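You operate a simulated robot arm through the tools that you are given. There is no shell and no other tool. Be economical: measure what you need, move in short steps, check, and stop when the job is done.

Carry out the task below with a simulated two-armed robot. There is one attempt and no reset: what you move stays moved.

Task
Press the gem out of the green mould and rack it.
Fine: on the blue peg; the gem goes on the top tray of the white rack, pushed in again; the empty mould may stay on the peg; the other gems and moulds stay where they are, nothing spilt.

It is judged by the outcome, as a careful person would: the job done as asked, and still so three seconds after it is handed in. It fails if anything else is knocked over, pushed out of place, dropped, spilled or broken.

Robot
Two 7-joint arms with fingered hands on one trunk, on a base that drives. Base frame: it is fixed to the floor where the robot stands at the start and does not move with it; the origin is under the middle of the robot, x ahead of it, y to its left, z up. Readings come in m, degrees, newtons and seconds.
The left shoulder is at the start at [0.073, 0.152, 1.334], the right one opposite. With the tool pointing down near the work surface each hand reaches from about 0.1 to 0.84 m from the robot's upright axis, wherever it stands, measured 20 degrees to its own side. Places, roughly: blue peg [0.2, -0.2, 0.9]; bottom rack tray [0.5, -0.8, 1]; top rack tray [0.5, -0.8, 1.2]; top tray of the white rack [0.4, -0.8, 1.2]. Payload 4 kg a hand.
The TCP of each hand is the grasp point between the finger pads, 0.03 m short of the fingertips. In the tool frame z runs along the fingers and y along their closing line. Largest opening 0.104 m; the body of the gripper starts 0.035 m behind the TCP. The gripper is a hand of 3 fingers: y runs from the thumb to the fingers, the wrist lies at [-0.015, -0.104, -0.178] in the tool frame, and closing takes about 1.5 s.
Orientation is told as [roll, pitch, yaw] about the base's x, y, z axes, in that order, counted from this pose: with the fingers straight down and the wrist toward the robot, the tool's x, y and z point along [0, 1, 0], [1, 0, 0] and [0, 0, -1] of the base frame.

Tools
- The arms move only by the tool drive_tool. It takes "left_moves", "right_moves" or both (then of equal length, played together; a hand with none holds still); each is a list of rows, each a list of 7 numbers: the shift along the tool's x, y, z in units of 20 mm (1.0 is 20 mm), then the turn, a rotation vector about the tool's x, y, z in units of 5 degrees (1.0 is 5 degrees), then the opening, from 0 (shut) to 1 (fully open). In form: [[tx, ty, tz, ax, ay, az, grip], ...]. A call has 1 to 10 rows; each row shifts and turns the commanded pose from where the row before left it, along the tool's axes as they then stand. A call with a number of a shift or a turn outside -1 to 1 is refused whole. Rows are played at 5 a second. More than 0.05 m and 8.6 degrees between two rows, or a gripper value outside its range, and nothing of the call is played. Where a pose cannot be reached the arm comes as near as it can. A force on the tool above 40 N (or 10 N above the force at the start of the call, whichever is more), or a blocked arm, ends the call early, and 0.2 s more pass. The fingers move at their own pace (about 0.153 m/s each) and stop on an object; they squeeze with about 30 N. The grip force told is the motor's: it shows also when the fingers shut on nothing. Time passes only in rows, and 0.2 s behind the last, so rows that do not move let the fingers close. It gives the time, the measured TCP pose, the force on the tool (base axes), the opening and the grip force at its end, in the units of the frame above (readings bear some noise), with the torque about the TCP (base axes, N m) and any sound that the robot's microphone picked up, and new pictures: "show" is both (left out), scene, wrist or none (wrist: the cameras of the hands that moved).
- Cameras (640 x 400 px; columns grow to the right, rows downward): "scene" is now at [0.1082, -0.0626, 1.5426]; the picture's right is [-0.71, -0.71, -0.00], its down [-0.53, 0.53, -0.67] and it looks along [0.47, -0.47, -0.75] (base axes); focal length 214 px, centre (320, 200). "left" rides on the left gripper at [-0.064, -0.094, -0.117] in its tool frame; the picture's right is [-0.72, -0.33, 0.61], its down [0.64, -0.65, 0.40] and it looks along [0.27, 0.68, 0.68] (tool axes); focal length 238 px, centre (320, 200). "right" rides on the right gripper at [0.064, -0.094, -0.117] in its tool frame; the picture's right is [-0.72, 0.33, -0.61], its down [-0.64, -0.65, 0.40] and it looks along [-0.27, 0.68, 0.68] (tool axes); focal length 238 px, centre (320, 200). There is no depth. A picture from a camera that has moved, and an enlarged one, comes with that camera's place and axes in the base frame and with its lens.
- lift_body(by): slides the trunk up (or, below 0, down) by that many m; the arms and the scene camera ride with it, the base frame stays. It gives what a move gives, with no picture.
- steer(legs): drives the robot by 1 to 6 legs, each [ahead, left, turn to the left] in m, m and degrees, along the robot's own axes; the way and the turn of a leg run together, so that a leg with both is an arc; at most 1.5 m and 180 degrees a leg. The arms and the cameras ride along, it lands a little off, and it stops where it bumps. It gives what a move gives, and a new picture of the scene camera.
- preshape(shape, hand): the hand has 3 fingers and takes this shape, open, in about a second: jaw (thumb against the fingers, like two jaws); tri (thumb and two fingers); tip (a fingertip pinch); poke (one finger out to press); point (the index stretched); flat (the hand flat); cup (the hand cupped); fist (a fist). The gripper value then closes the fingers along that shape, each until it touches; the sizes above hold for jaw. It gives what a move gives, with no picture.
- aim_head(pan, tilt): turns the head with the scene camera to pan (to the left, within 86 degrees either way) and tilt (down, from -29 to 69), counted from straight ahead of the robot. It gives what a move gives, and a new picture of the scene camera.
- zoom(camera, box): a new picture of the part [left, top, right, bottom] of that camera's present view, enlarged. The clock stands still meanwhile.
- job_done(): hands the job in; it is judged then, once.

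Go step by step. Nothing tells you exact positions but the pictures and the camera data: compare them with the known pose of the tool, close in by small moves and look again before you grip or let go. The budget is 120 turns and 260 pictures, counting those below and the enlarged ones. Unless the task says otherwise, let go and move clear before handing in, and close with one line.

The tools are called after "Call:" as name(argument=value, ...) on one line, values as JSON. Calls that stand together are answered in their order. drive_tool: Moves the arms, as the interface text tells. Its arguments: {"type":"object","properties":{"left_moves":{"type":"array"},"right_moves":{"type":"array"},"show":{"type":"string","enum":["both","scene","wrist","none"]}},"required":[]} The other tools are called the same way: lift_body (by) slides the trunk up or down; preshape (shape, hand) gives the hand a shape; steer (legs) drives the base; aim_head (pan, tilt) turns the head that bears the scene camera; zoom (camera, box) takes an enlarged picture of a part of a camera's view; job_done () hands the job in.

At the start:

```text
clock: 0.0
left_tool_pos: [0.5026, -0.0914, 1.4487]
left_orientation: [0.1, 0.0, 0.0]
left_ft_force: [-0.4, 0.3, -0.1]
left_ft_torque: [0.01, 0.01, 0.02]
left_opening: 0.1038
left_grip_force: 0.0
left_shape: jaw
right_tool_pos: [0.4231, -0.4422, 1.3227]
right_orientation: [0.1, 0.0, 0.1]
right_ft_force: [0.3, -0.1, -0.4]
right_ft_torque: [-0.01, -0.02, 0.01]
right_opening: 0.1035
right_grip_force: 0.0
right_shape: jaw
trunk travel left (down, up): [-0.75, 0.19]
robot x, y, heading: [-0.0044, 0.0006, -0.2]
head pan, tilt: [-45.0, 48.0]
```

scene: 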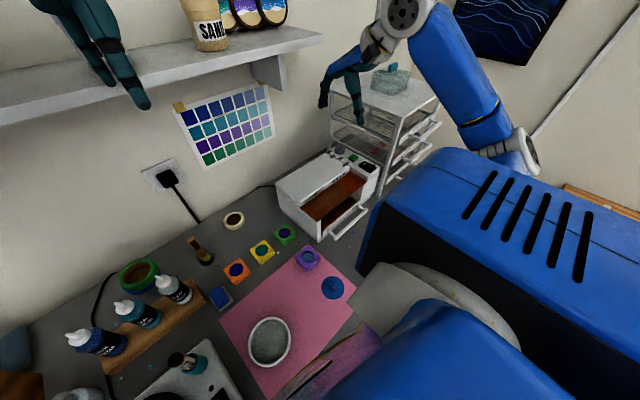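
right: 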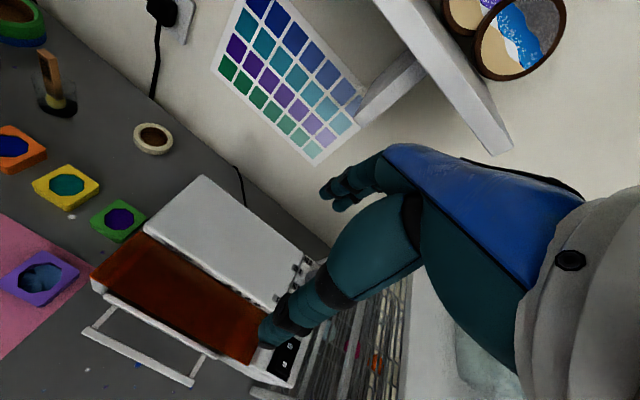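
left: 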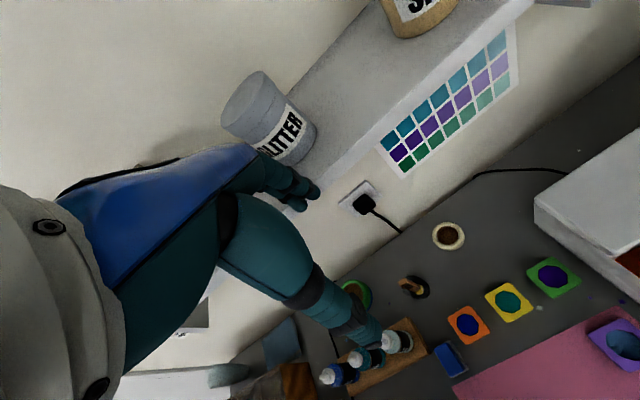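

I see the bench with four coloured moulds, a blue disc (peg) on the pink mat, a drawer machine and a rack. I'll zoom in to locate these more exactly.

Call:
zoom(camera="scene", box=[200, 200, 380, 312])

Call:
zoom(camera="scene", box=[260, 60, 460, 240])

```text
3.56 times, centred on (290, 256) of scene
camera zoom: at [0.1082, -0.0626, 1.5426], right [-0.71, -0.71, 0.0], down [-0.53, 0.53, -0.67], along [0.47, -0.47, -0.75], focal length 763 px, centre (427, 1)
```

zoom: 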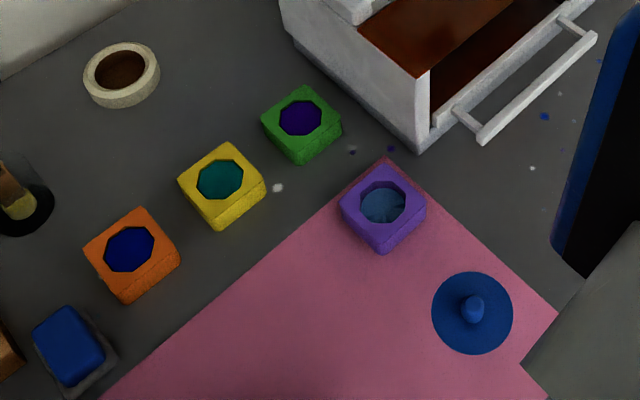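

```text
2.22 times, centred on (360, 150) of scene
camera zoom: at [0.1082, -0.0626, 1.5426], right [-0.71, -0.71, 0.0], down [-0.53, 0.53, -0.67], along [0.47, -0.47, -0.75], focal length 477 px, centre (231, 311)
```

zoom: 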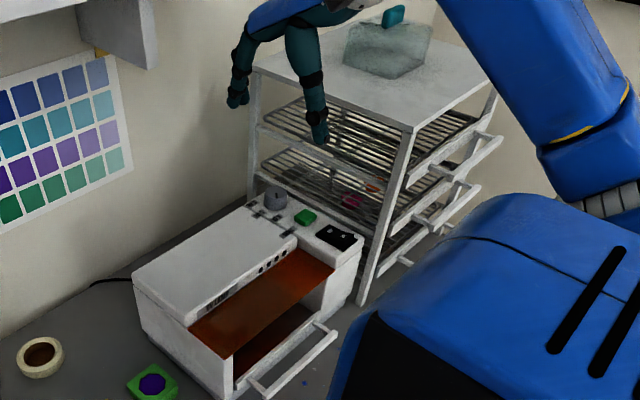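

The green mould is near [0.49,-0.27] and the peg near [0.24,-0.25], and the rack's handles face the robot. I'll move the left hand aside and bring the right hand above the green mould.

Call:
drive_tool(left_moves=[[1, -0.8, 0, 0, 0, 0, 1], [1, -0.8, 0, 0, 0, 0, 1], [1, -0.8, 0, 0, 0, 0, 1], [1, -0.8, 0, 0, 0, 0, 1], [1, -0.8, 0, 0, 0, 0, 1], [1, -0.8, 0, 0, 0, 0, 1], [1, -0.8, 0, 0, 0, 0, 1], [1, -0.8, 0, 0, 0, 0, 1], [1, -0.5, 0, 0, 0, 0, 1], [1, 0, 0, 0, 0, 0, 1]], right_moves=[[0, 0, 1, 0, 0, 0, 1], [0, 0, 1, 0, 0, 0, 1], [1, 0, 1, 0, 0, 0, 1], [1, 0.3, 1, 0, 0, 0, 1], [1, 0.3, 1, 0, 0, 0, 1], [1, 0.3, 1, 0, 0, 0, 1], [1, 0.3, 1, 0, 0, 0, 1], [1, 0.3, 1, 0, 0, 0, 1], [1, 0.5, 0, 0, 0, 0, 1], [1, 0.5, 0, 0, 0, 0, 1]], show="both")

```text
clock: 2.2
left_tool_pos: [0.3636, 0.1139, 1.4489]
left_orientation: [-0.1, 0.0, 0.0]
left_ft_force: [-0.9, 0.1, 0.0]
left_ft_torque: [-0.04, -0.03, 0.03]
left_opening: 0.1038
left_grip_force: 0.0
left_shape: jaw
right_tool_pos: [0.4734, -0.2788, 1.163]
right_orientation: [-0.1, 0.0, 0.0]
right_ft_force: [0.2, 0.4, -0.3]
right_ft_torque: [-0.05, 0.03, -0.01]
right_opening: 0.1037
right_grip_force: 0.0
right_shape: jaw
trunk travel left (down, up): [-0.75, 0.19]
robot x, y, heading: [-0.0005, 0.0026, 0.1]
head pan, tilt: [-45.0, 48.0]
camera scene: at [0.1094, -0.0573, 1.5427], right [-0.71, -0.71, 0.0], down [-0.53, 0.53, -0.67], along [0.47, -0.47, -0.74], focal length 214 px, centre (320, 200)
camera right: at [0.3778, -0.2148, 1.2801], right [0.33, -0.72, 0.61], down [-0.65, -0.64, -0.4], along [0.68, -0.27, -0.68], focal length 238 px, centre (320, 200)
camera left: at [0.269, 0.0513, 1.5661], right [-0.33, -0.72, -0.61], down [-0.65, 0.64, -0.41], along [0.68, 0.27, -0.68], focal length 238 px, centre (320, 200)
```

scene: 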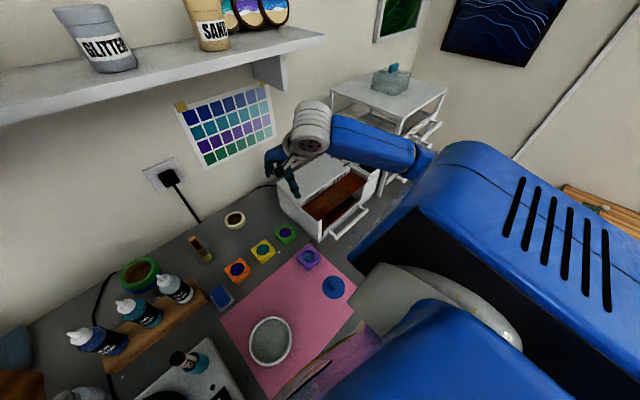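
right: 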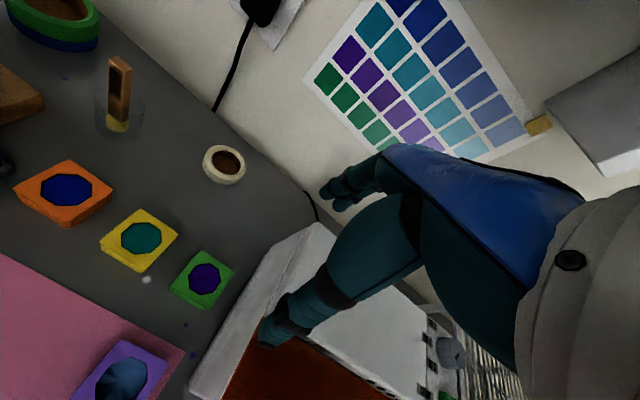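
left: 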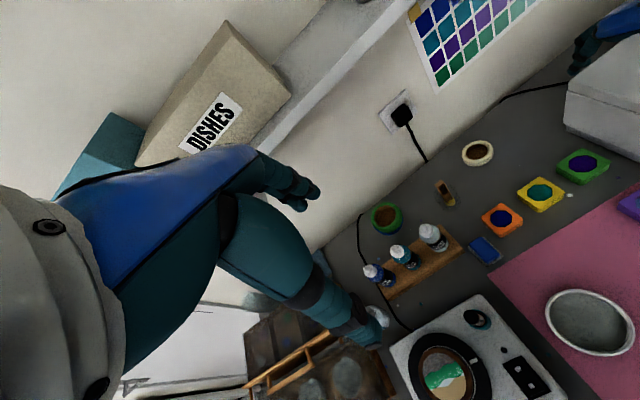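

Triangulating puts the green mould's top centre at about [0.483,-0.261,0.91]. I'll centre on it and descend partway, then check the clearance from the lamp box.

Call:
drive_tool(right_moves=[[0.5, 0.3, 1, 0, 0, 0, 1], [0.4, 0.2, 1, 0, 0, 0, 1], [0, 0, 1, 0, 0, 0, 1], [0, 0, 1, 0, 0, 0, 1], [0, 0, 1, 0, 0, 0, 1], [0, 0, 1, 0, 0, 0, 1], [0, 0, 1, 0, 0, 0, 1]], show="both")

Call:
zoom(camera="scene", box=[220, 160, 380, 260])

```text
clock: 3.8
left_tool_pos: [0.3616, 0.1118, 1.45]
left_orientation: [0.0, 0.0, 0.0]
left_ft_force: [0.5, 1.0, 0.3]
left_ft_torque: [0.01, 0.01, 0.01]
left_opening: 0.1035
left_grip_force: 0.0
left_shape: jaw
right_tool_pos: [0.4831, -0.2616, 1.0227]
right_orientation: [-0.1, 0.0, 0.1]
right_ft_force: [-0.5, 0.0, -0.3]
right_ft_torque: [0.0, 0.02, -0.01]
right_opening: 0.1036
right_grip_force: 0.0
right_shape: jaw
trunk travel left (down, up): [-0.75, 0.19]
robot x, y, heading: [-0.0037, 0.0009, -0.1]
head pan, tilt: [-45.0, 48.0]
camera scene: at [0.1077, -0.0601, 1.5427], right [-0.71, -0.71, 0.0], down [-0.53, 0.53, -0.67], along [0.47, -0.47, -0.74], focal length 214 px, centre (320, 200)
camera right: at [0.3862, -0.1982, 1.1393], right [0.33, -0.72, 0.61], down [-0.65, -0.64, -0.4], along [0.68, -0.27, -0.68], focal length 238 px, centre (320, 200)
```

scene: 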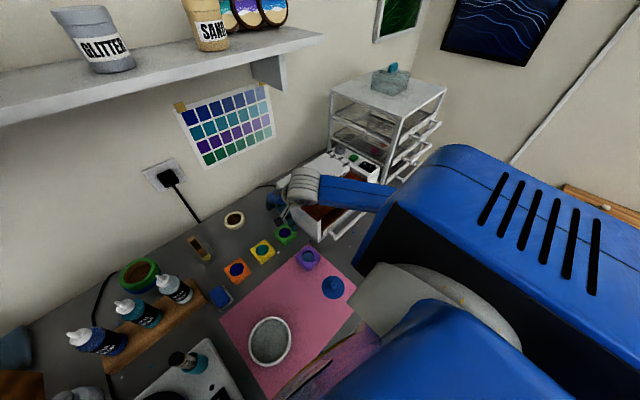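
right: 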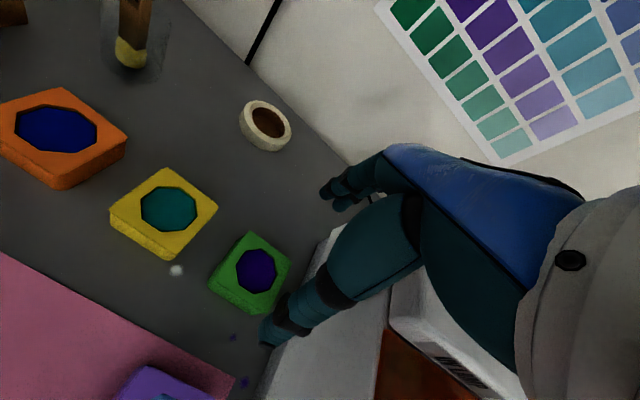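

```text
4.00 times, centred on (300, 210) of scene
camera zoom: at [0.1077, -0.0601, 1.5427], right [-0.71, -0.71, 0.0], down [-0.53, 0.53, -0.67], along [0.47, -0.47, -0.74], focal length 858 px, centre (400, 160)
```

zoom: 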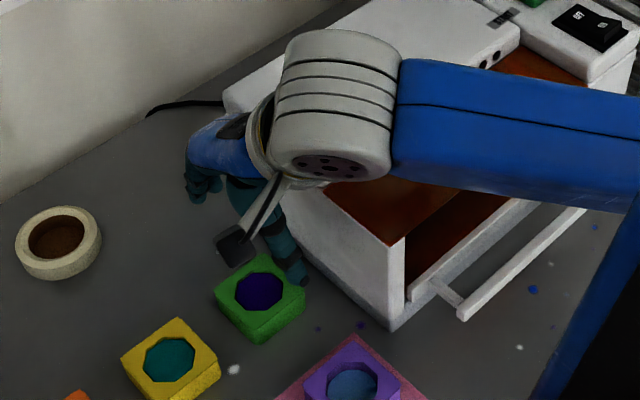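

The mould is nearly square to the base axes, about 0.055 m wide, centred near [0.482,-0.259]. I'll descend further while watching the forearm's gap to the lamp, whose top is about 1.0.

Call:
drive_tool(right_moves=[[0.1, 0, 1, 0, 0, 0, 1], [0, 0, 1, 0, 0, 0, 1], [0, 0, 1, 0, 0, 0, 1], [0, 0, 0.7, 0, 0, 0, 1]], show="wrist")

Call:
zoom(camera="scene", box=[220, 160, 380, 260])

```text
clock: 4.8
left_tool_pos: [0.3619, 0.1121, 1.4488]
left_orientation: [0.0, 0.0, 0.0]
left_ft_force: [0.2, 0.2, 0.4]
left_ft_torque: [0.01, 0.03, 0.01]
left_opening: 0.1035
left_grip_force: 0.1
left_shape: jaw
right_tool_pos: [0.4815, -0.2603, 0.9505]
right_orientation: [-0.1, -0.1, 0.0]
right_ft_force: [0.5, -0.1, -0.7]
right_ft_torque: [0.03, 0.0, 0.04]
right_opening: 0.1036
right_grip_force: 0.1
right_shape: jaw
trunk travel left (down, up): [-0.75, 0.19]
robot x, y, heading: [-0.0014, -0.0035, 0.1]
head pan, tilt: [-45.0, 48.0]
camera right: at [0.3861, -0.1969, 1.067], right [0.33, -0.72, 0.61], down [-0.65, -0.64, -0.4], along [0.68, -0.27, -0.68], focal length 238 px, centre (320, 200)
```

right: 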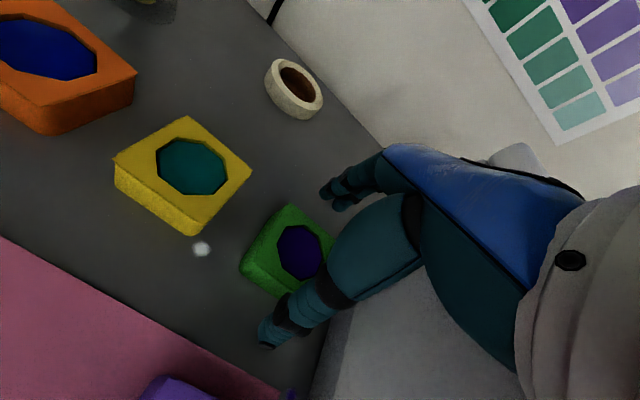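

```text
4.00 times, centred on (300, 210) of scene
camera zoom: at [0.108, -0.06, 1.5427], right [-0.71, -0.71, 0.0], down [-0.53, 0.53, -0.67], along [0.47, -0.47, -0.74], focal length 858 px, centre (400, 160)
```

zoom: 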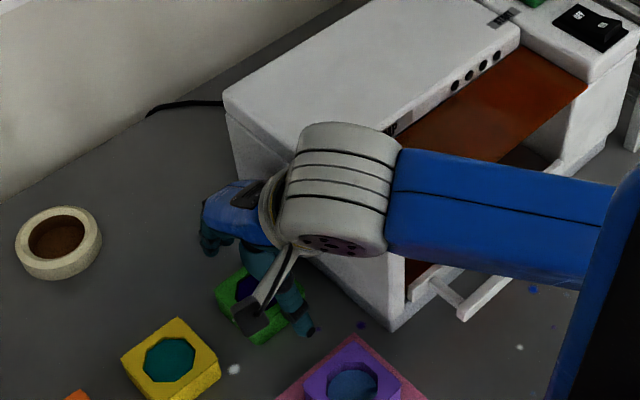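

The hand is clear of the lamp and well placed over the mould. I'll descend to the grasp height.

Call:
drive_tool(right_moves=[[-0.1, 0.2, 0.6, 0, 0, 0, 1], [0, 0, 0.6, 0, 0, 0, 1], [0, 0, 0.4, 0, 0, 0, 1]], show="wrist")

Call:
zoom(camera="scene", box=[250, 190, 350, 252])

```text
clock: 5.6
left_tool_pos: [0.3543, 0.1154, 1.4526]
left_orientation: [-0.2, -0.4, 0.0]
left_ft_force: [0.1, -0.2, 0.3]
left_ft_torque: [0.01, 0.0, -0.02]
left_opening: 0.1038
left_grip_force: 0.1
left_shape: jaw
right_tool_pos: [0.4837, -0.2597, 0.9273]
right_orientation: [-0.2, -1.2, 0.1]
right_ft_force: [0.2, -4.6, 38.0]
right_ft_torque: [-0.31, -0.54, -0.24]
right_opening: 0.102
right_grip_force: 0.0
right_shape: jaw
trunk travel left (down, up): [-0.75, 0.19]
robot x, y, heading: [-0.0033, 0.0015, -0.3]
head pan, tilt: [-45.0, 48.0]
camera right: at [0.3861, -0.1957, 1.0414], right [0.31, -0.72, 0.62], down [-0.64, -0.64, -0.41], along [0.7, -0.27, -0.66], focal length 238 px, centre (320, 200)
```

right: 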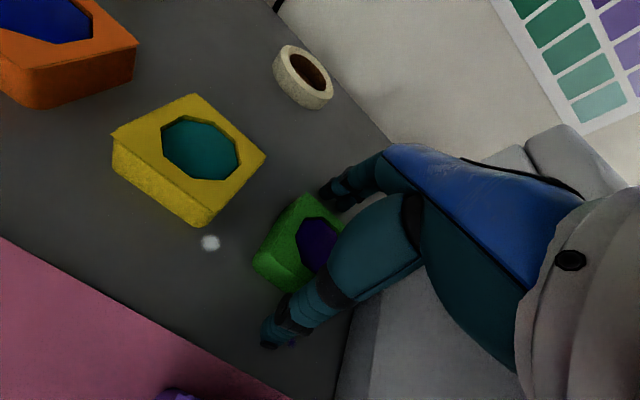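

```text
6.40 times, centred on (300, 221) of scene
camera zoom: at [0.0978, -0.0562, 1.5444], right [-0.71, -0.71, 0.0], down [-0.52, 0.52, -0.67], along [0.48, -0.47, -0.74], focal length 1373 px, centre (448, 66)
```

zoom: 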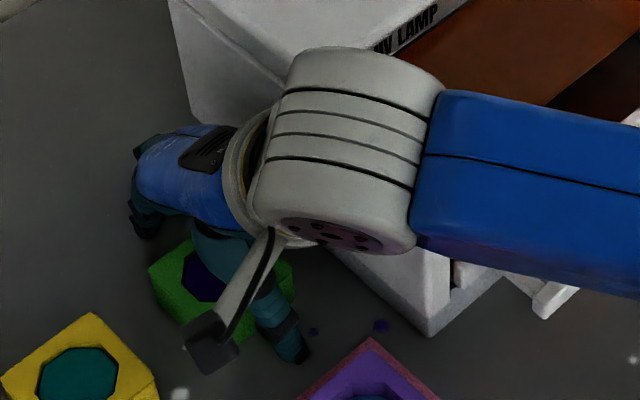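

The fingertips touched the table at TCP z of about 0.927. I'll back off slightly and close on the mould.

Call:
drive_tool(right_moves=[[0, 0, -0.5, 0, 0, 0, 1], [0, 0, -0.15, 0, 0, 0, 0.7], [0, 0, 0, 0, 0, 0, 0.5], [0, 0, 0, 0, 0, 0, 0.3], [0, 0, 0, 0, 0, 0, 0.2], [0, 0, 0, 0, 0, 0, 0.2], [0, 0, 0, 0, 0, 0, 0.2]], show="wrist")

```text
clock: 7.2
left_tool_pos: [0.3624, 0.1126, 1.4506]
left_orientation: [-0.1, 0.0, 0.0]
left_ft_force: [-0.5, 0.6, 0.8]
left_ft_torque: [0.0, 0.01, -0.03]
left_opening: 0.1036
left_grip_force: 0.0
left_shape: jaw
right_tool_pos: [0.4849, -0.2615, 0.9309]
right_orientation: [-0.1, 0.1, 0.0]
right_ft_force: [-0.4, 0.7, 2.1]
right_ft_torque: [0.03, -0.01, 0.06]
right_opening: 0.0526
right_grip_force: 29.4
right_shape: jaw
trunk travel left (down, up): [-0.75, 0.19]
robot x, y, heading: [-0.0017, 0.0038, 0.1]
head pan, tilt: [-45.0, 48.0]
camera right: at [0.3893, -0.1969, 1.0472], right [0.33, -0.72, 0.61], down [-0.65, -0.64, -0.4], along [0.68, -0.27, -0.68], focal length 238 px, centre (320, 200)
```

right: 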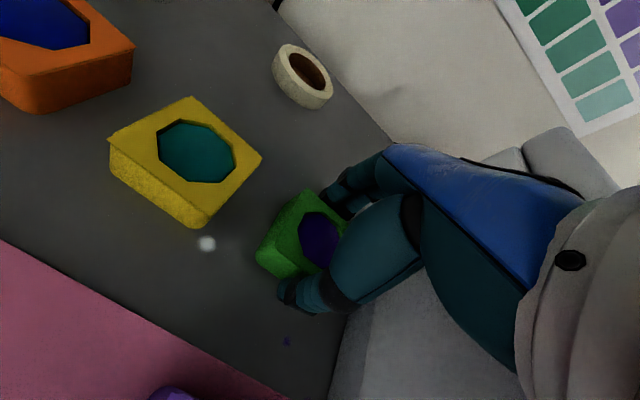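

The mould is gripped at 0.053 m wide. I'll lift it straight up and look.

Call:
drive_tool(right_moves=[[0, 0, -0.5, 0, 0, 0, 0.2], [0, 0, -1, 0, 0, 0, 0.2], [0, 0, -1, 0, 0, 0, 0.2], [0, 0, -1, 0, 0, 0, 0.2], [0, 0, -1, 0, 0, 0, 0.2], [0, 0, -1, 0, 0, 0, 0.2], [0, 0, -1, 0, 0, 0, 0.2]], show="both")

```text
clock: 8.8
left_tool_pos: [0.3618, 0.1115, 1.4486]
left_orientation: [0.0, 0.0, 0.0]
left_ft_force: [0.4, -1.3, 0.4]
left_ft_torque: [-0.01, 0.02, -0.02]
left_opening: 0.1036
left_grip_force: 0.1
left_shape: jaw
right_tool_pos: [0.4859, -0.2612, 1.0612]
right_orientation: [0.0, 0.0, 0.0]
right_ft_force: [0.5, 0.4, -0.7]
right_ft_torque: [-0.02, 0.0, -0.01]
right_opening: 0.0526
right_grip_force: 30.2
right_shape: jaw
trunk travel left (down, up): [-0.75, 0.19]
robot x, y, heading: [-0.0009, -0.0012, -0.1]
head pan, tilt: [-45.0, 48.0]
camera scene: at [0.1084, -0.0599, 1.5426], right [-0.71, -0.71, 0.0], down [-0.53, 0.53, -0.67], along [0.47, -0.47, -0.74], focal length 214 px, centre (320, 200)
camera right: at [0.3898, -0.1969, 1.1774], right [0.33, -0.72, 0.61], down [-0.65, -0.64, -0.4], along [0.68, -0.27, -0.68], focal length 238 px, centre (320, 200)
```

scene: 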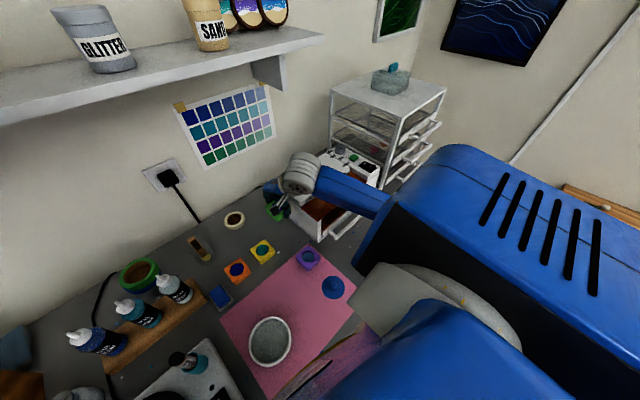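
right: 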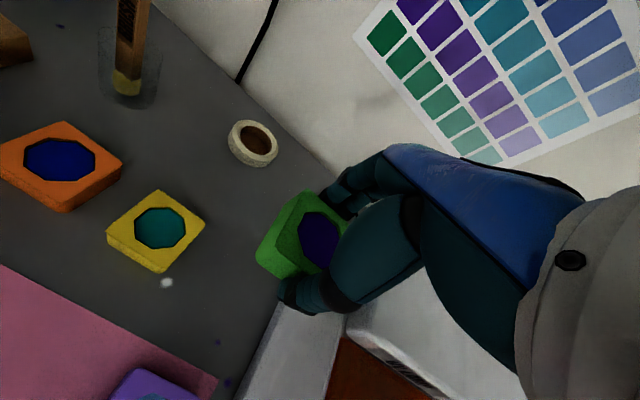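

The mould is held level with the gem in it. I'll carry it back toward the peg and check the peg's position in the wrist camera.

Call:
drive_tool(right_moves=[[0, -1, 0, 0, 0, 0, 0.2], [0, -1, 0, 0, 0, 0, 0.2], [0, -1, 0, 0, 0, 0, 0.2], [0, -1, 0, 0, 0, 0, 0.2], [0, -1, 0, 0, 0, 0, 0.2], [0, -1, 0, 0, 0, 0, 0.2], [0, -1, 0, 0, 0, 0, 0.2], [0, -1, 0, 0, 0, 0, 0.2]], show="both")

```text
clock: 10.6
left_tool_pos: [0.3621, 0.1105, 1.4489]
left_orientation: [0.0, -0.1, 0.0]
left_ft_force: [0.0, 1.2, 0.1]
left_ft_torque: [-0.03, -0.01, 0.03]
left_opening: 0.1037
left_grip_force: 0.1
left_shape: jaw
right_tool_pos: [0.3916, -0.2709, 1.044]
right_orientation: [0.0, 0.0, 0.0]
right_ft_force: [0.3, 0.6, -0.4]
right_ft_torque: [-0.03, 0.02, 0.0]
right_opening: 0.0525
right_grip_force: 29.7
right_shape: jaw
right hand out of reach, approached as far as the arm can: row 5, 6, 7, 8
trunk travel left (down, up): [-0.75, 0.19]
robot x, y, heading: [-0.002, 0.0001, -0.2]
head pan, tilt: [-45.0, 48.0]
camera scene: at [0.1068, -0.0609, 1.5427], right [-0.71, -0.71, 0.0], down [-0.53, 0.53, -0.67], along [0.47, -0.47, -0.74], focal length 214 px, centre (320, 200)
camera right: at [0.2967, -0.2079, 1.1602], right [0.33, -0.72, 0.61], down [-0.65, -0.64, -0.4], along [0.68, -0.27, -0.68], focal length 238 px, centre (320, 200)
```

scene: 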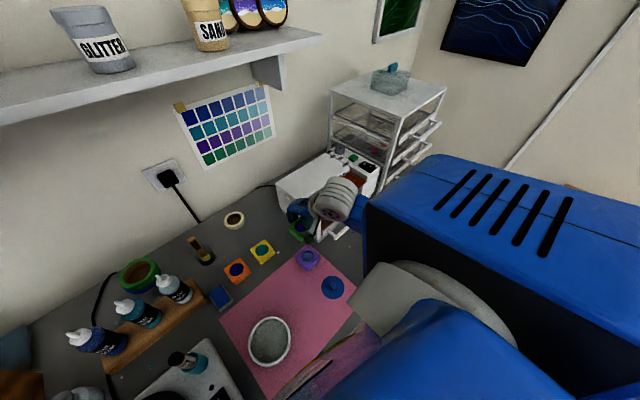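
right: 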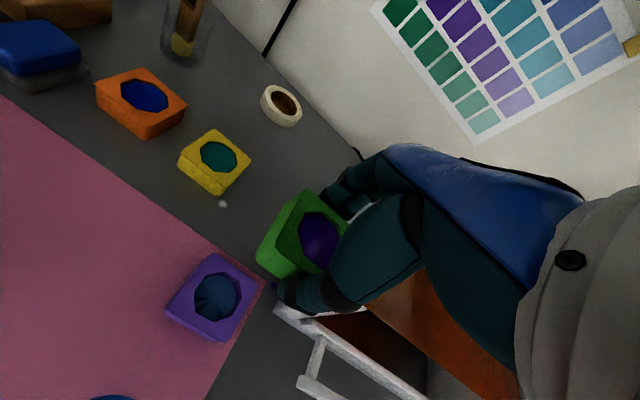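

The hand is too near the body to reach the peg, so I'll raise it a little and drive the base straight back.

Call:
drive_tool(right_moves=[[0, 0.5, -1, 0, 0, 0, 0.2], [0, 0, -1, 0, 0, 0, 0.2]], show="none")

Call:
steer(legs=[[-0.25, 0, 0]])

```text
clock: 11.2
left_tool_pos: [0.3625, 0.1108, 1.4496]
left_orientation: [-0.1, 0.0, -0.1]
left_ft_force: [0.7, 0.1, 0.5]
left_ft_torque: [0.01, 0.0, 0.0]
left_opening: 0.1034
left_grip_force: 0.1
left_shape: jaw
right_tool_pos: [0.4106, -0.2736, 1.0799]
right_orientation: [0.1, 0.0, 0.1]
right_ft_force: [0.2, 0.5, 0.0]
right_ft_torque: [0.02, 0.01, -0.01]
right_opening: 0.052
right_grip_force: 30.0
right_shape: jaw
right hand out of reach, approached as far as the arm can: row 2
trunk travel left (down, up): [-0.75, 0.19]
robot x, y, heading: [-0.0017, -0.0021, 0.0]
head pan, tilt: [-45.0, 48.0]
```

```text
clock: 13.0
left_tool_pos: [0.114, 0.1115, 1.4486]
left_orientation: [0.0, 0.3, 0.2]
left_ft_force: [0.3, 0.2, 0.2]
left_ft_torque: [-0.03, 0.03, -0.02]
left_opening: 0.1037
left_grip_force: 0.0
left_shape: jaw
right_tool_pos: [0.1622, -0.2714, 1.0784]
right_orientation: [0.0, 0.3, 0.3]
right_ft_force: [-0.2, 0.3, -0.3]
right_ft_torque: [0.0, 0.01, 0.02]
right_opening: 0.0522
right_grip_force: 29.8
right_shape: jaw
trunk travel left (down, up): [-0.75, 0.19]
robot x, y, heading: [-0.2528, -0.0014, 0.3]
head pan, tilt: [-45.0, 48.0]
camera scene: at [-0.1389, -0.0603, 1.5422], right [-0.71, -0.71, 0.0], down [-0.53, 0.53, -0.67], along [0.47, -0.47, -0.75], focal length 214 px, centre (320, 200)
```

scene: 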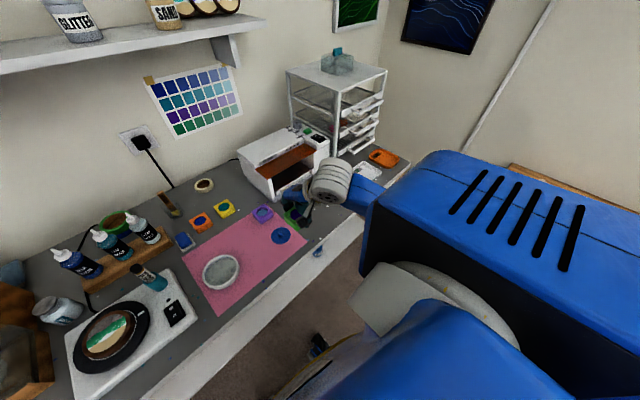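

The view is much better now, with the peg visible ahead of the hand. I'll zoom in to pin down the peg, and on the rack as well.

Call:
zoom(camera="scene", box=[220, 170, 340, 245])

Call:
zoom(camera="right", box=[0, 0, 640, 400])

Call:
zoom(camera="scene", box=[270, 40, 430, 190])

```text
5.33 times, centred on (280, 208) of scene
camera zoom: at [-0.1389, -0.0603, 1.5422], right [-0.71, -0.71, 0.0], down [-0.53, 0.53, -0.67], along [0.47, -0.47, -0.75], focal length 1144 px, centre (533, 160)
```

zoom: 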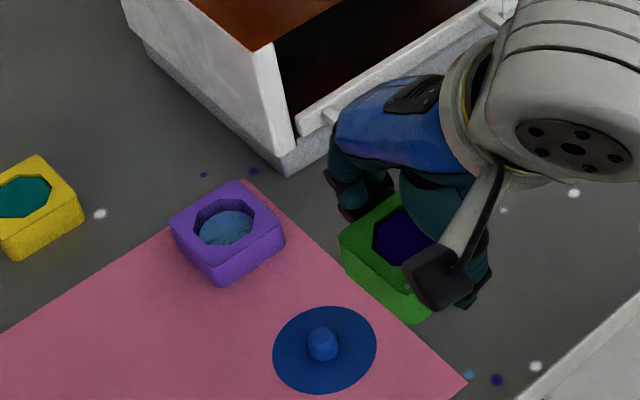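

```text
1.00 times, centred on (320, 200) of right (not enlarged: the box is as wide or as high as the picture)
camera zoom: at [0.0667, -0.2087, 1.1955], right [0.33, -0.72, 0.61], down [-0.65, -0.64, -0.4], along [0.68, -0.27, -0.68], focal length 238 px, centre (320, 200)
```

zoom: 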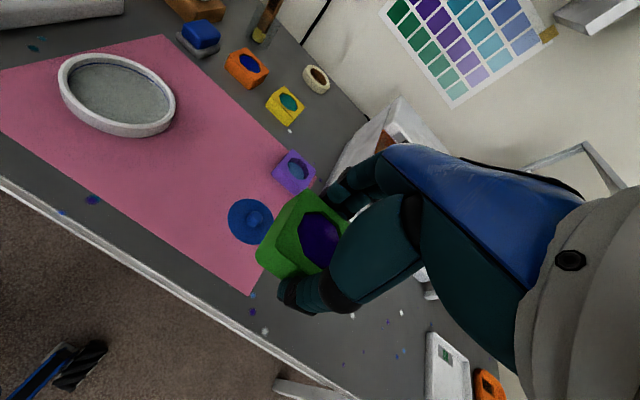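

```text
2.67 times, centred on (350, 115) of scene
camera zoom: at [-0.1389, -0.0603, 1.5422], right [-0.71, -0.71, 0.0], down [-0.53, 0.53, -0.67], along [0.47, -0.47, -0.75], focal length 572 px, centre (240, 427)
```

zoom: 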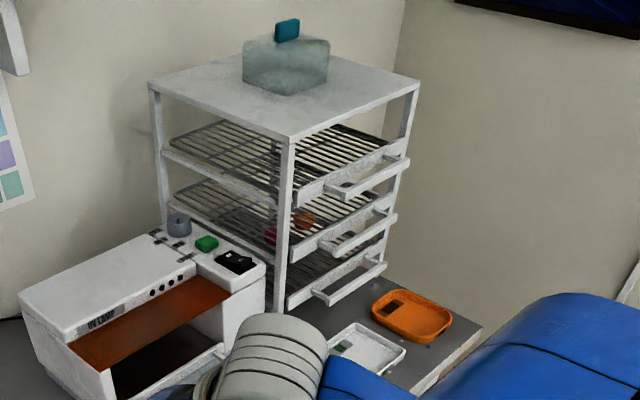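

The peg is near [0.245,-0.25]. I'll take enlarged views of it from the right and left wrist cameras for a finer fix.

Call:
zoom(camera="right", box=[200, 170, 300, 270])

Call:
zoom(camera="left", box=[0, 0, 640, 400])

```text
4.00 times, centred on (250, 220) of right
camera zoom: at [0.0667, -0.2087, 1.1955], right [0.33, -0.72, 0.61], down [-0.65, -0.64, -0.4], along [0.68, -0.27, -0.68], focal length 953 px, centre (600, 120)
```

zoom: 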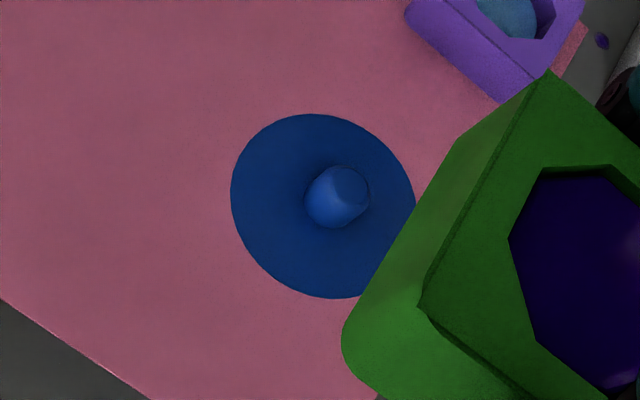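

```text
1.00 times, centred on (320, 200) of left (not enlarged: the box is as wide or as high as the picture)
camera zoom: at [0.0208, 0.0485, 1.5652], right [-0.33, -0.72, -0.61], down [-0.66, 0.64, -0.4], along [0.68, 0.27, -0.68], focal length 238 px, centre (320, 200)
```

zoom: 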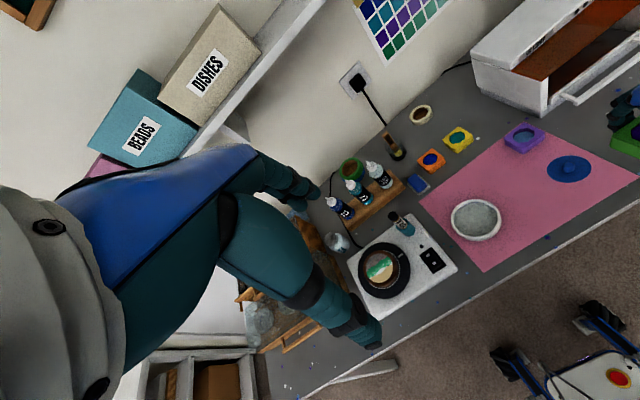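

Both cameras agree on a peg centre near [0.241,-0.248] once I calibrate against the mould's known place. I'll move above it and descend to about 1.0.

Call:
drive_tool(right_moves=[[0.3, 1, 0, 0, 0, 0, 0.2], [0.3, 1, 0, 0, 0, 0, 0.2], [0.3, 1, 0, 0, 0, 0, 0.2], [0.27, 0.9, 0, 0, 0, 0, 0.2], [0, 0, 1, 0, 0, 0, 0.2], [0, 0, 1, 0, 0, 0, 0.2], [0, 0, 1, 0, 0, 0, 0.2], [0, 0, 0.7, 0, 0, 0, 0.2]], show="wrist")

Call:
zoom(camera="scene", box=[220, 170, 340, 245])

Call:
zoom(camera="left", box=[490, 100, 640, 220])

```text
clock: 14.8
left_tool_pos: [0.1083, 0.1122, 1.4495]
left_orientation: [0.0, 0.1, 0.3]
left_ft_force: [-0.7, 0.2, 0.3]
left_ft_torque: [0.02, 0.02, -0.01]
left_opening: 0.1037
left_grip_force: 0.1
left_shape: jaw
right_tool_pos: [0.235, -0.2481, 1.0058]
right_orientation: [0.0, 0.1, 0.3]
right_ft_force: [-0.4, 0.4, -1.0]
right_ft_torque: [0.04, 0.02, 0.0]
right_opening: 0.0523
right_grip_force: 29.7
right_shape: jaw
trunk travel left (down, up): [-0.75, 0.19]
robot x, y, heading: [-0.2518, -0.0052, -0.1]
head pan, tilt: [-45.0, 48.0]
camera right: at [0.1394, -0.1845, 1.1223], right [0.33, -0.72, 0.61], down [-0.65, -0.64, -0.4], along [0.69, -0.27, -0.68], focal length 238 px, centre (320, 200)
```

right: 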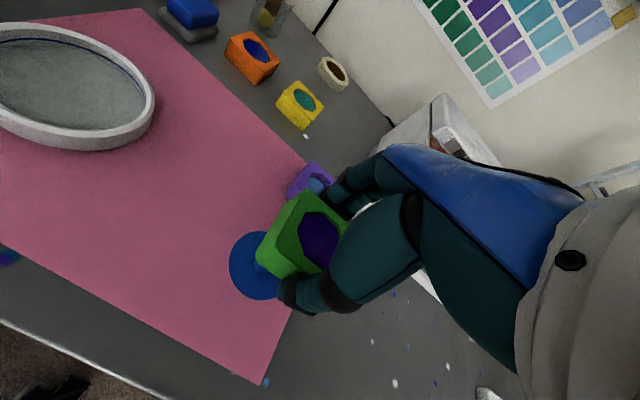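

```text
5.33 times, centred on (280, 208) of scene
camera zoom: at [-0.1447, -0.06, 1.5427], right [-0.71, -0.71, 0.0], down [-0.53, 0.53, -0.67], along [0.47, -0.47, -0.74], focal length 1144 px, centre (533, 160)
```

zoom: 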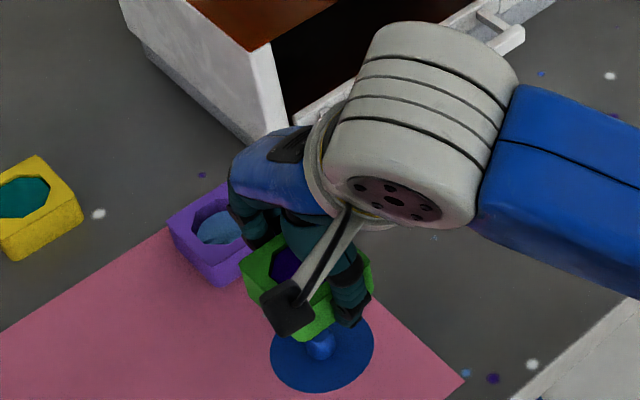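

```text
3.33 times, centred on (565, 160) of left
camera zoom: at [0.0136, 0.0488, 1.5666], right [-0.32, -0.72, -0.61], down [-0.65, 0.64, -0.4], along [0.68, 0.27, -0.68], focal length 794 px, centre (-497, 333)
```

zoom: 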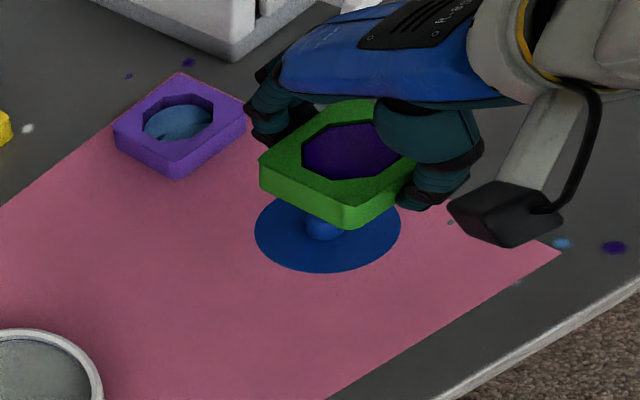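

The left camera shows the mould almost over the peg, about 5 mm short in x. I'll correct and lower to just above the post.

Call:
drive_tool(right_moves=[[0.1, 0.25, 0, 0, 0, 0, 0.2], [0, 0, 1, 0, 0, 0, 0.2], [0, 0, 0.5, 0, 0, 0, 0.2]], show="none")

Call:
zoom(camera="left", box=[510, 120, 610, 200])

Call:
zoom(camera="right", box=[200, 150, 360, 330])

Call:
zoom(camera="scene", box=[240, 190, 320, 250])

```text
clock: 15.6
left_tool_pos: [0.1077, 0.1119, 1.45]
left_orientation: [0.0, 0.0, 0.2]
left_ft_force: [0.2, 0.0, 0.4]
left_ft_torque: [0.02, -0.01, 0.01]
left_opening: 0.1036
left_grip_force: 0.0
left_shape: jaw
right_tool_pos: [0.2392, -0.2453, 0.9765]
right_orientation: [0.0, 0.0, 0.2]
right_ft_force: [0.5, 0.1, -1.2]
right_ft_torque: [-0.03, 0.0, -0.03]
right_opening: 0.0523
right_grip_force: 30.2
right_shape: jaw
trunk travel left (down, up): [-0.75, 0.19]
robot x, y, heading: [-0.2534, 0.0004, 0.3]
head pan, tilt: [-45.0, 48.0]
```

```text
5.00 times, centred on (560, 160) of left
camera zoom: at [0.0133, 0.0488, 1.5667], right [-0.32, -0.72, -0.61], down [-0.65, 0.64, -0.4], along [0.68, 0.27, -0.68], focal length 1192 px, centre (-880, 400)
```

zoom: 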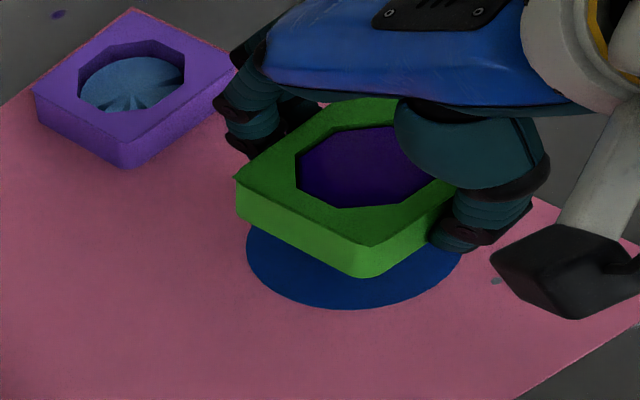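

```text
2.22 times, centred on (280, 240) of right
camera zoom: at [0.1436, -0.1823, 1.0924], right [0.33, -0.72, 0.61], down [-0.65, -0.64, -0.41], along [0.69, -0.27, -0.68], focal length 530 px, centre (409, 111)
```

zoom: 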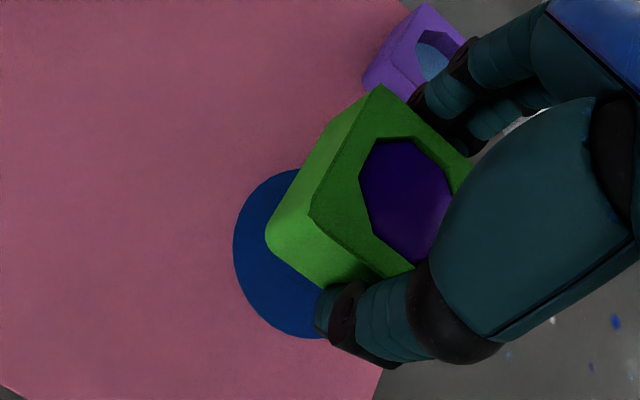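

```text
6.67 times, centred on (280, 220) of scene
camera zoom: at [-0.145, -0.0599, 1.5427], right [-0.71, -0.71, 0.0], down [-0.53, 0.53, -0.67], along [0.47, -0.47, -0.74], focal length 1430 px, centre (587, 67)
```

zoom: 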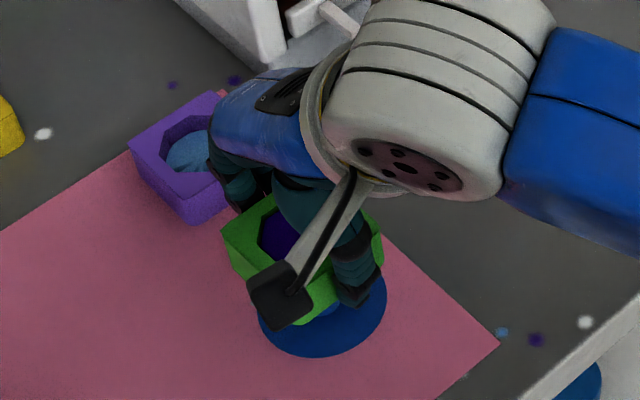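

The mould is centred over the post to within about 2 mm. I'll now press down slowly.

Call:
drive_tool(right_moves=[[-0.08, -0.05, 0.4, 0, 0, 0, 0.2], [0, 0, 0.4, 0, 0, 0, 0.2], [0, 0, 0.4, 0, 0, 0, 0.2], [0, 0, 0.4, 0, 0, 0, 0.2]], show="none")

Call:
zoom(camera="left", box=[510, 120, 610, 200])

Call:
zoom(camera="right", box=[200, 150, 360, 330])

```text
clock: 16.6
left_tool_pos: [0.1083, 0.1126, 1.4491]
left_orientation: [0.0, 0.0, 0.1]
left_ft_force: [0.2, -0.4, 0.2]
left_ft_torque: [0.02, -0.01, -0.03]
left_opening: 0.1034
left_grip_force: 0.0
left_shape: jaw
right_tool_pos: [0.2409, -0.248, 0.9442]
right_orientation: [0.0, -0.2, 0.2]
right_ft_force: [0.7, -0.4, 0.7]
right_ft_torque: [-0.01, -0.04, -0.02]
right_opening: 0.0522
right_grip_force: 29.9
right_shape: jaw
trunk travel left (down, up): [-0.75, 0.19]
robot x, y, heading: [-0.2523, 0.0001, 0.2]
head pan, tilt: [-45.0, 48.0]
```

```text
5.00 times, centred on (560, 160) of left
camera zoom: at [0.0135, 0.0491, 1.5667], right [-0.32, -0.72, -0.61], down [-0.65, 0.64, -0.4], along [0.68, 0.27, -0.68], focal length 1192 px, centre (-880, 400)
```

zoom: 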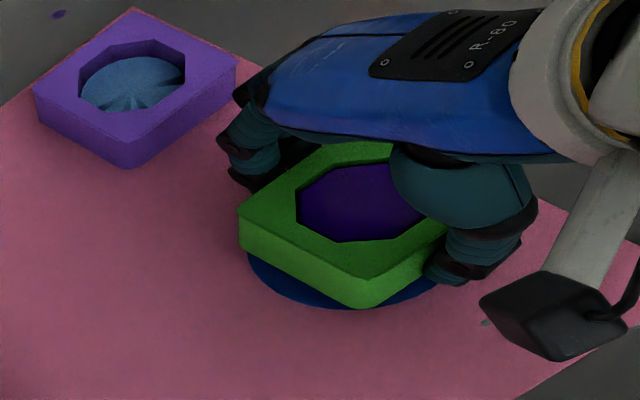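

```text
2.22 times, centred on (280, 240) of right
camera zoom: at [0.1443, -0.1846, 1.0604], right [0.33, -0.72, 0.61], down [-0.65, -0.64, -0.41], along [0.69, -0.27, -0.68], focal length 530 px, centre (409, 111)
```

zoom: 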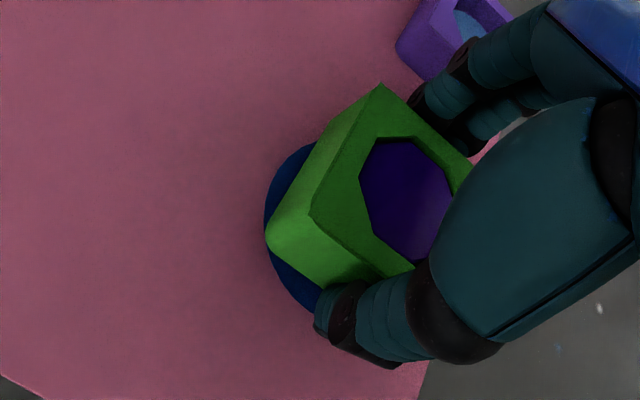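

There is no force yet, so the post has entered the hole. I'll keep pressing in small steps.

Call:
drive_tool(right_moves=[[0, 0, 0.25, 0, 0, 0, 0.2], [0, 0, 0.25, 0, 0, 0, 0.2], [0, 0, 0.25, 0, 0, 0, 0.2], [0, 0, 0.25, 0, 0, 0, 0.2]], show="none")

Call:
zoom(camera="left", box=[510, 120, 610, 200])

```text
clock: 17.6
left_tool_pos: [0.1035, 0.1148, 1.4509]
left_orientation: [-0.1, -0.3, 0.3]
left_ft_force: [-0.9, -0.4, -0.1]
left_ft_torque: [0.01, 0.03, -0.01]
left_opening: 0.1037
left_grip_force: 0.1
left_shape: jaw
right_tool_pos: [0.2391, -0.2466, 0.9313]
right_orientation: [-0.1, -0.8, 0.1]
right_ft_force: [6.2, -4.4, 37.9]
right_ft_torque: [0.0, 1.18, -0.08]
right_opening: 0.0527
right_grip_force: 29.9
right_shape: jaw
trunk travel left (down, up): [-0.75, 0.19]
robot x, y, heading: [-0.2543, 0.0, 0.0]
head pan, tilt: [-45.0, 48.0]
```

```text
5.00 times, centred on (560, 160) of left
camera zoom: at [0.0089, 0.052, 1.5682], right [-0.32, -0.72, -0.61], down [-0.65, 0.64, -0.41], along [0.69, 0.27, -0.68], focal length 1192 px, centre (-880, 400)
```

zoom: 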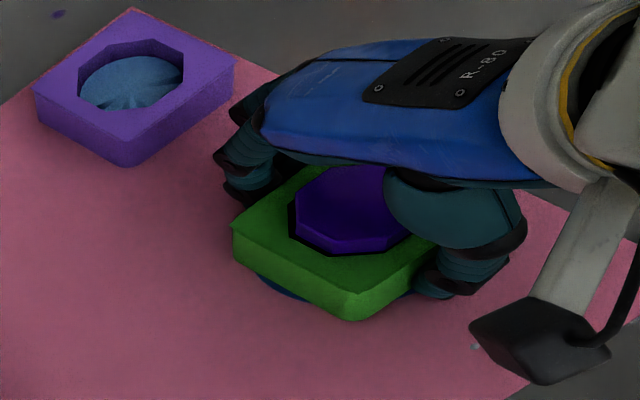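

The gem has risen to the mould's rim. I'll release, lift straight up and inspect.

Call:
drive_tool(right_moves=[[0, 0, -0.45, 0, 0, 0, 0.4], [0, 0, 0, 0, 0, 0, 0.7], [0, 0, 0, 0, 0, 0, 0.8], [0, 0, 0, 0, 0, 0, 0.8], [0, 0, -1, 0, 0, 0, 0.8], [0, 0, -1, 0, 0, 0, 0.8], [0, 0, -1, 0, 0, 0, 0.8], [0, 0, -1, 0, 0, 0, 0.8]], show="wrist")

Call:
zoom(camera="left", box=[510, 120, 610, 200])

Call:
zoom(camera="right", box=[200, 150, 360, 330])

```text
clock: 19.4
left_tool_pos: [0.1083, 0.1128, 1.4505]
left_orientation: [-0.1, 0.1, 0.2]
left_ft_force: [-0.6, 0.4, -0.5]
left_ft_torque: [0.02, 0.0, -0.03]
left_opening: 0.1037
left_grip_force: 0.0
left_shape: jaw
right_tool_pos: [0.2399, -0.2493, 1.0135]
right_orientation: [0.0, 0.0, 0.1]
right_ft_force: [-0.3, -0.1, -0.6]
right_ft_torque: [0.0, 0.0, -0.01]
right_opening: 0.0829
right_grip_force: 0.1
right_shape: jaw
trunk travel left (down, up): [-0.75, 0.19]
robot x, y, heading: [-0.2517, -0.0021, 0.2]
head pan, tilt: [-45.0, 48.0]
camera right: at [0.1438, -0.1853, 1.1301], right [0.33, -0.72, 0.61], down [-0.65, -0.64, -0.4], along [0.68, -0.27, -0.68], focal length 238 px, centre (320, 200)
```

right: 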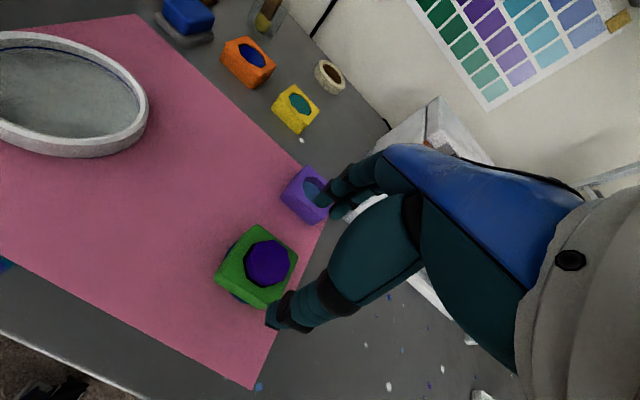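

```text
5.00 times, centred on (560, 160) of left
camera zoom: at [0.0143, 0.0492, 1.5664], right [-0.32, -0.72, -0.61], down [-0.65, 0.64, -0.4], along [0.68, 0.27, -0.68], focal length 1192 px, centre (-880, 400)
```

zoom: 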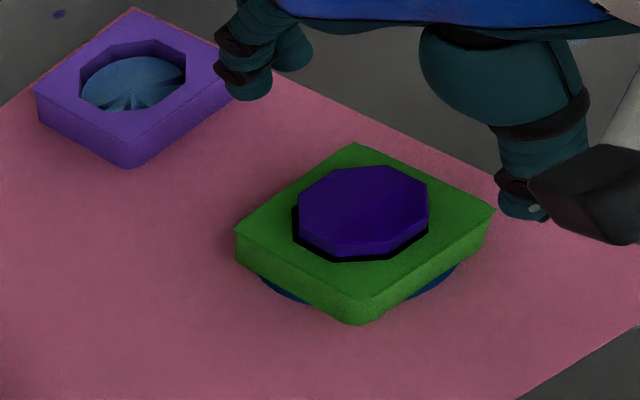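

```text
2.22 times, centred on (280, 240) of right
camera zoom: at [0.1438, -0.1853, 1.1301], right [0.33, -0.72, 0.61], down [-0.65, -0.64, -0.4], along [0.68, -0.27, -0.68], focal length 530 px, centre (409, 111)
```

zoom: 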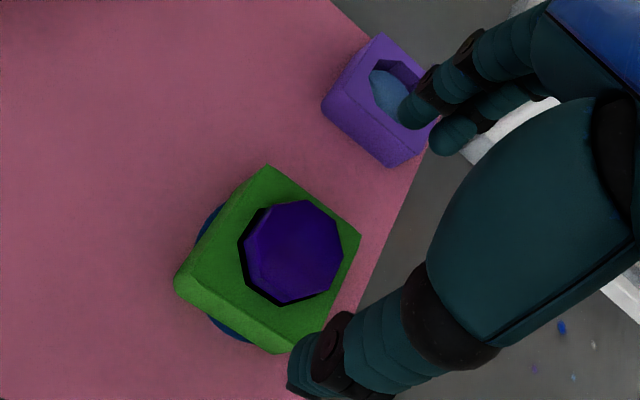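

The gem now stands proud on the post, resting stably. Before taking it I'll open the rack's top tray, so I'll raise the hand, back off and drive right to face the rack.

Call:
drive_tool(right_moves=[[0, 0, -1, 0, 0, 0, 0.8], [0, 0, -1, 0, 0, 0, 0.8], [0, 0, -1, 0, 0, 0, 0.8], [0, 0, -1, 0, 0, 0, 0.8], [0, 0, -1, 0, 0, 0, 0.8], [0, 0, -1, 0, 0, 0, 0.8]], show="none")

Call:
steer(legs=[[-0.2, 0, 0], [0, -0.45, 0]])

Call:
aim_head(pan=-25, tilt=30)

```text
clock: 20.8
left_tool_pos: [0.1077, 0.1136, 1.4486]
left_orientation: [-0.1, 0.0, 0.2]
left_ft_force: [-0.4, -0.3, -0.3]
left_ft_torque: [-0.03, 0.0, 0.03]
left_opening: 0.1037
left_grip_force: 0.0
left_shape: jaw
right_tool_pos: [0.2412, -0.2474, 1.1333]
right_orientation: [0.0, -0.1, 0.1]
right_ft_force: [-0.1, 0.3, 0.4]
right_ft_torque: [-0.02, -0.02, -0.01]
right_opening: 0.0828
right_grip_force: 0.2
right_shape: jaw
trunk travel left (down, up): [-0.75, 0.19]
robot x, y, heading: [-0.2558, -0.0002, 0.3]
head pan, tilt: [-45.0, 48.0]
```

```text
clock: 24.7
left_tool_pos: [-0.0905, -0.3261, 1.4495]
left_orientation: [-0.2, 0.0, 0.4]
left_ft_force: [0.2, -0.2, 0.0]
left_ft_torque: [0.0, 0.0, 0.02]
left_opening: 0.1038
left_grip_force: 0.0
left_shape: jaw
right_tool_pos: [0.042, -0.6878, 1.1355]
right_orientation: [-0.1, 0.0, 0.2]
right_ft_force: [-0.8, -0.2, -0.1]
right_ft_torque: [0.01, -0.05, 0.01]
right_opening: 0.0832
right_grip_force: 0.1
right_shape: jaw
trunk travel left (down, up): [-0.75, 0.19]
robot x, y, heading: [-0.4533, -0.4455, 0.2]
head pan, tilt: [-45.0, 48.0]
camera scene: at [-0.3423, -0.4987, 1.5429], right [-0.7, -0.71, 0.0], down [-0.53, 0.52, -0.67], along [0.47, -0.47, -0.74], focal length 214 px, centre (320, 200)
```

scene: 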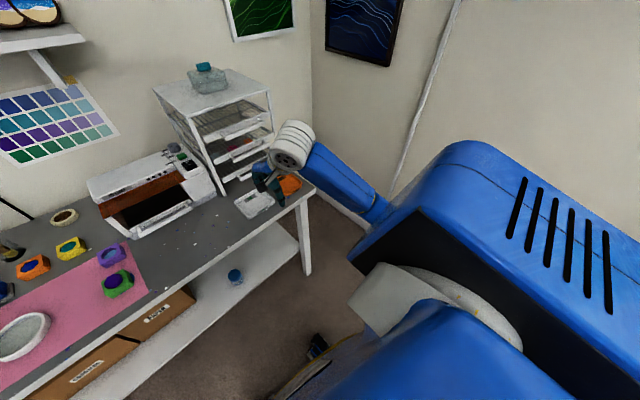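

```text
clock: 25.6
left_tool_pos: [-0.0917, -0.3281, 1.4507]
left_orientation: [-0.2, -0.2, 0.3]
left_ft_force: [0.4, 0.4, 0.0]
left_ft_torque: [-0.04, 0.0, 0.01]
left_opening: 0.1037
left_grip_force: 0.1
left_shape: jaw
right_tool_pos: [0.0416, -0.6898, 1.1353]
right_orientation: [0.0, -0.1, 0.4]
right_ft_force: [-0.1, -0.5, 0.5]
right_ft_torque: [0.03, -0.03, 0.01]
right_opening: 0.0833
right_grip_force: 0.0
right_shape: jaw
trunk travel left (down, up): [-0.75, 0.19]
robot x, y, heading: [-0.448, -0.4453, 0.2]
head pan, tilt: [-25.0, 30.0]
camera scene: at [-0.3161, -0.4843, 1.5695], right [-0.42, -0.91, 0.0], down [-0.46, 0.21, -0.86], along [0.78, -0.36, -0.5], focal length 214 px, centre (320, 200)
```

scene: 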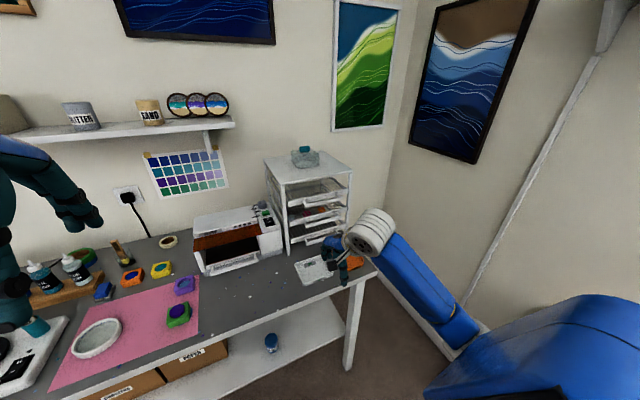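

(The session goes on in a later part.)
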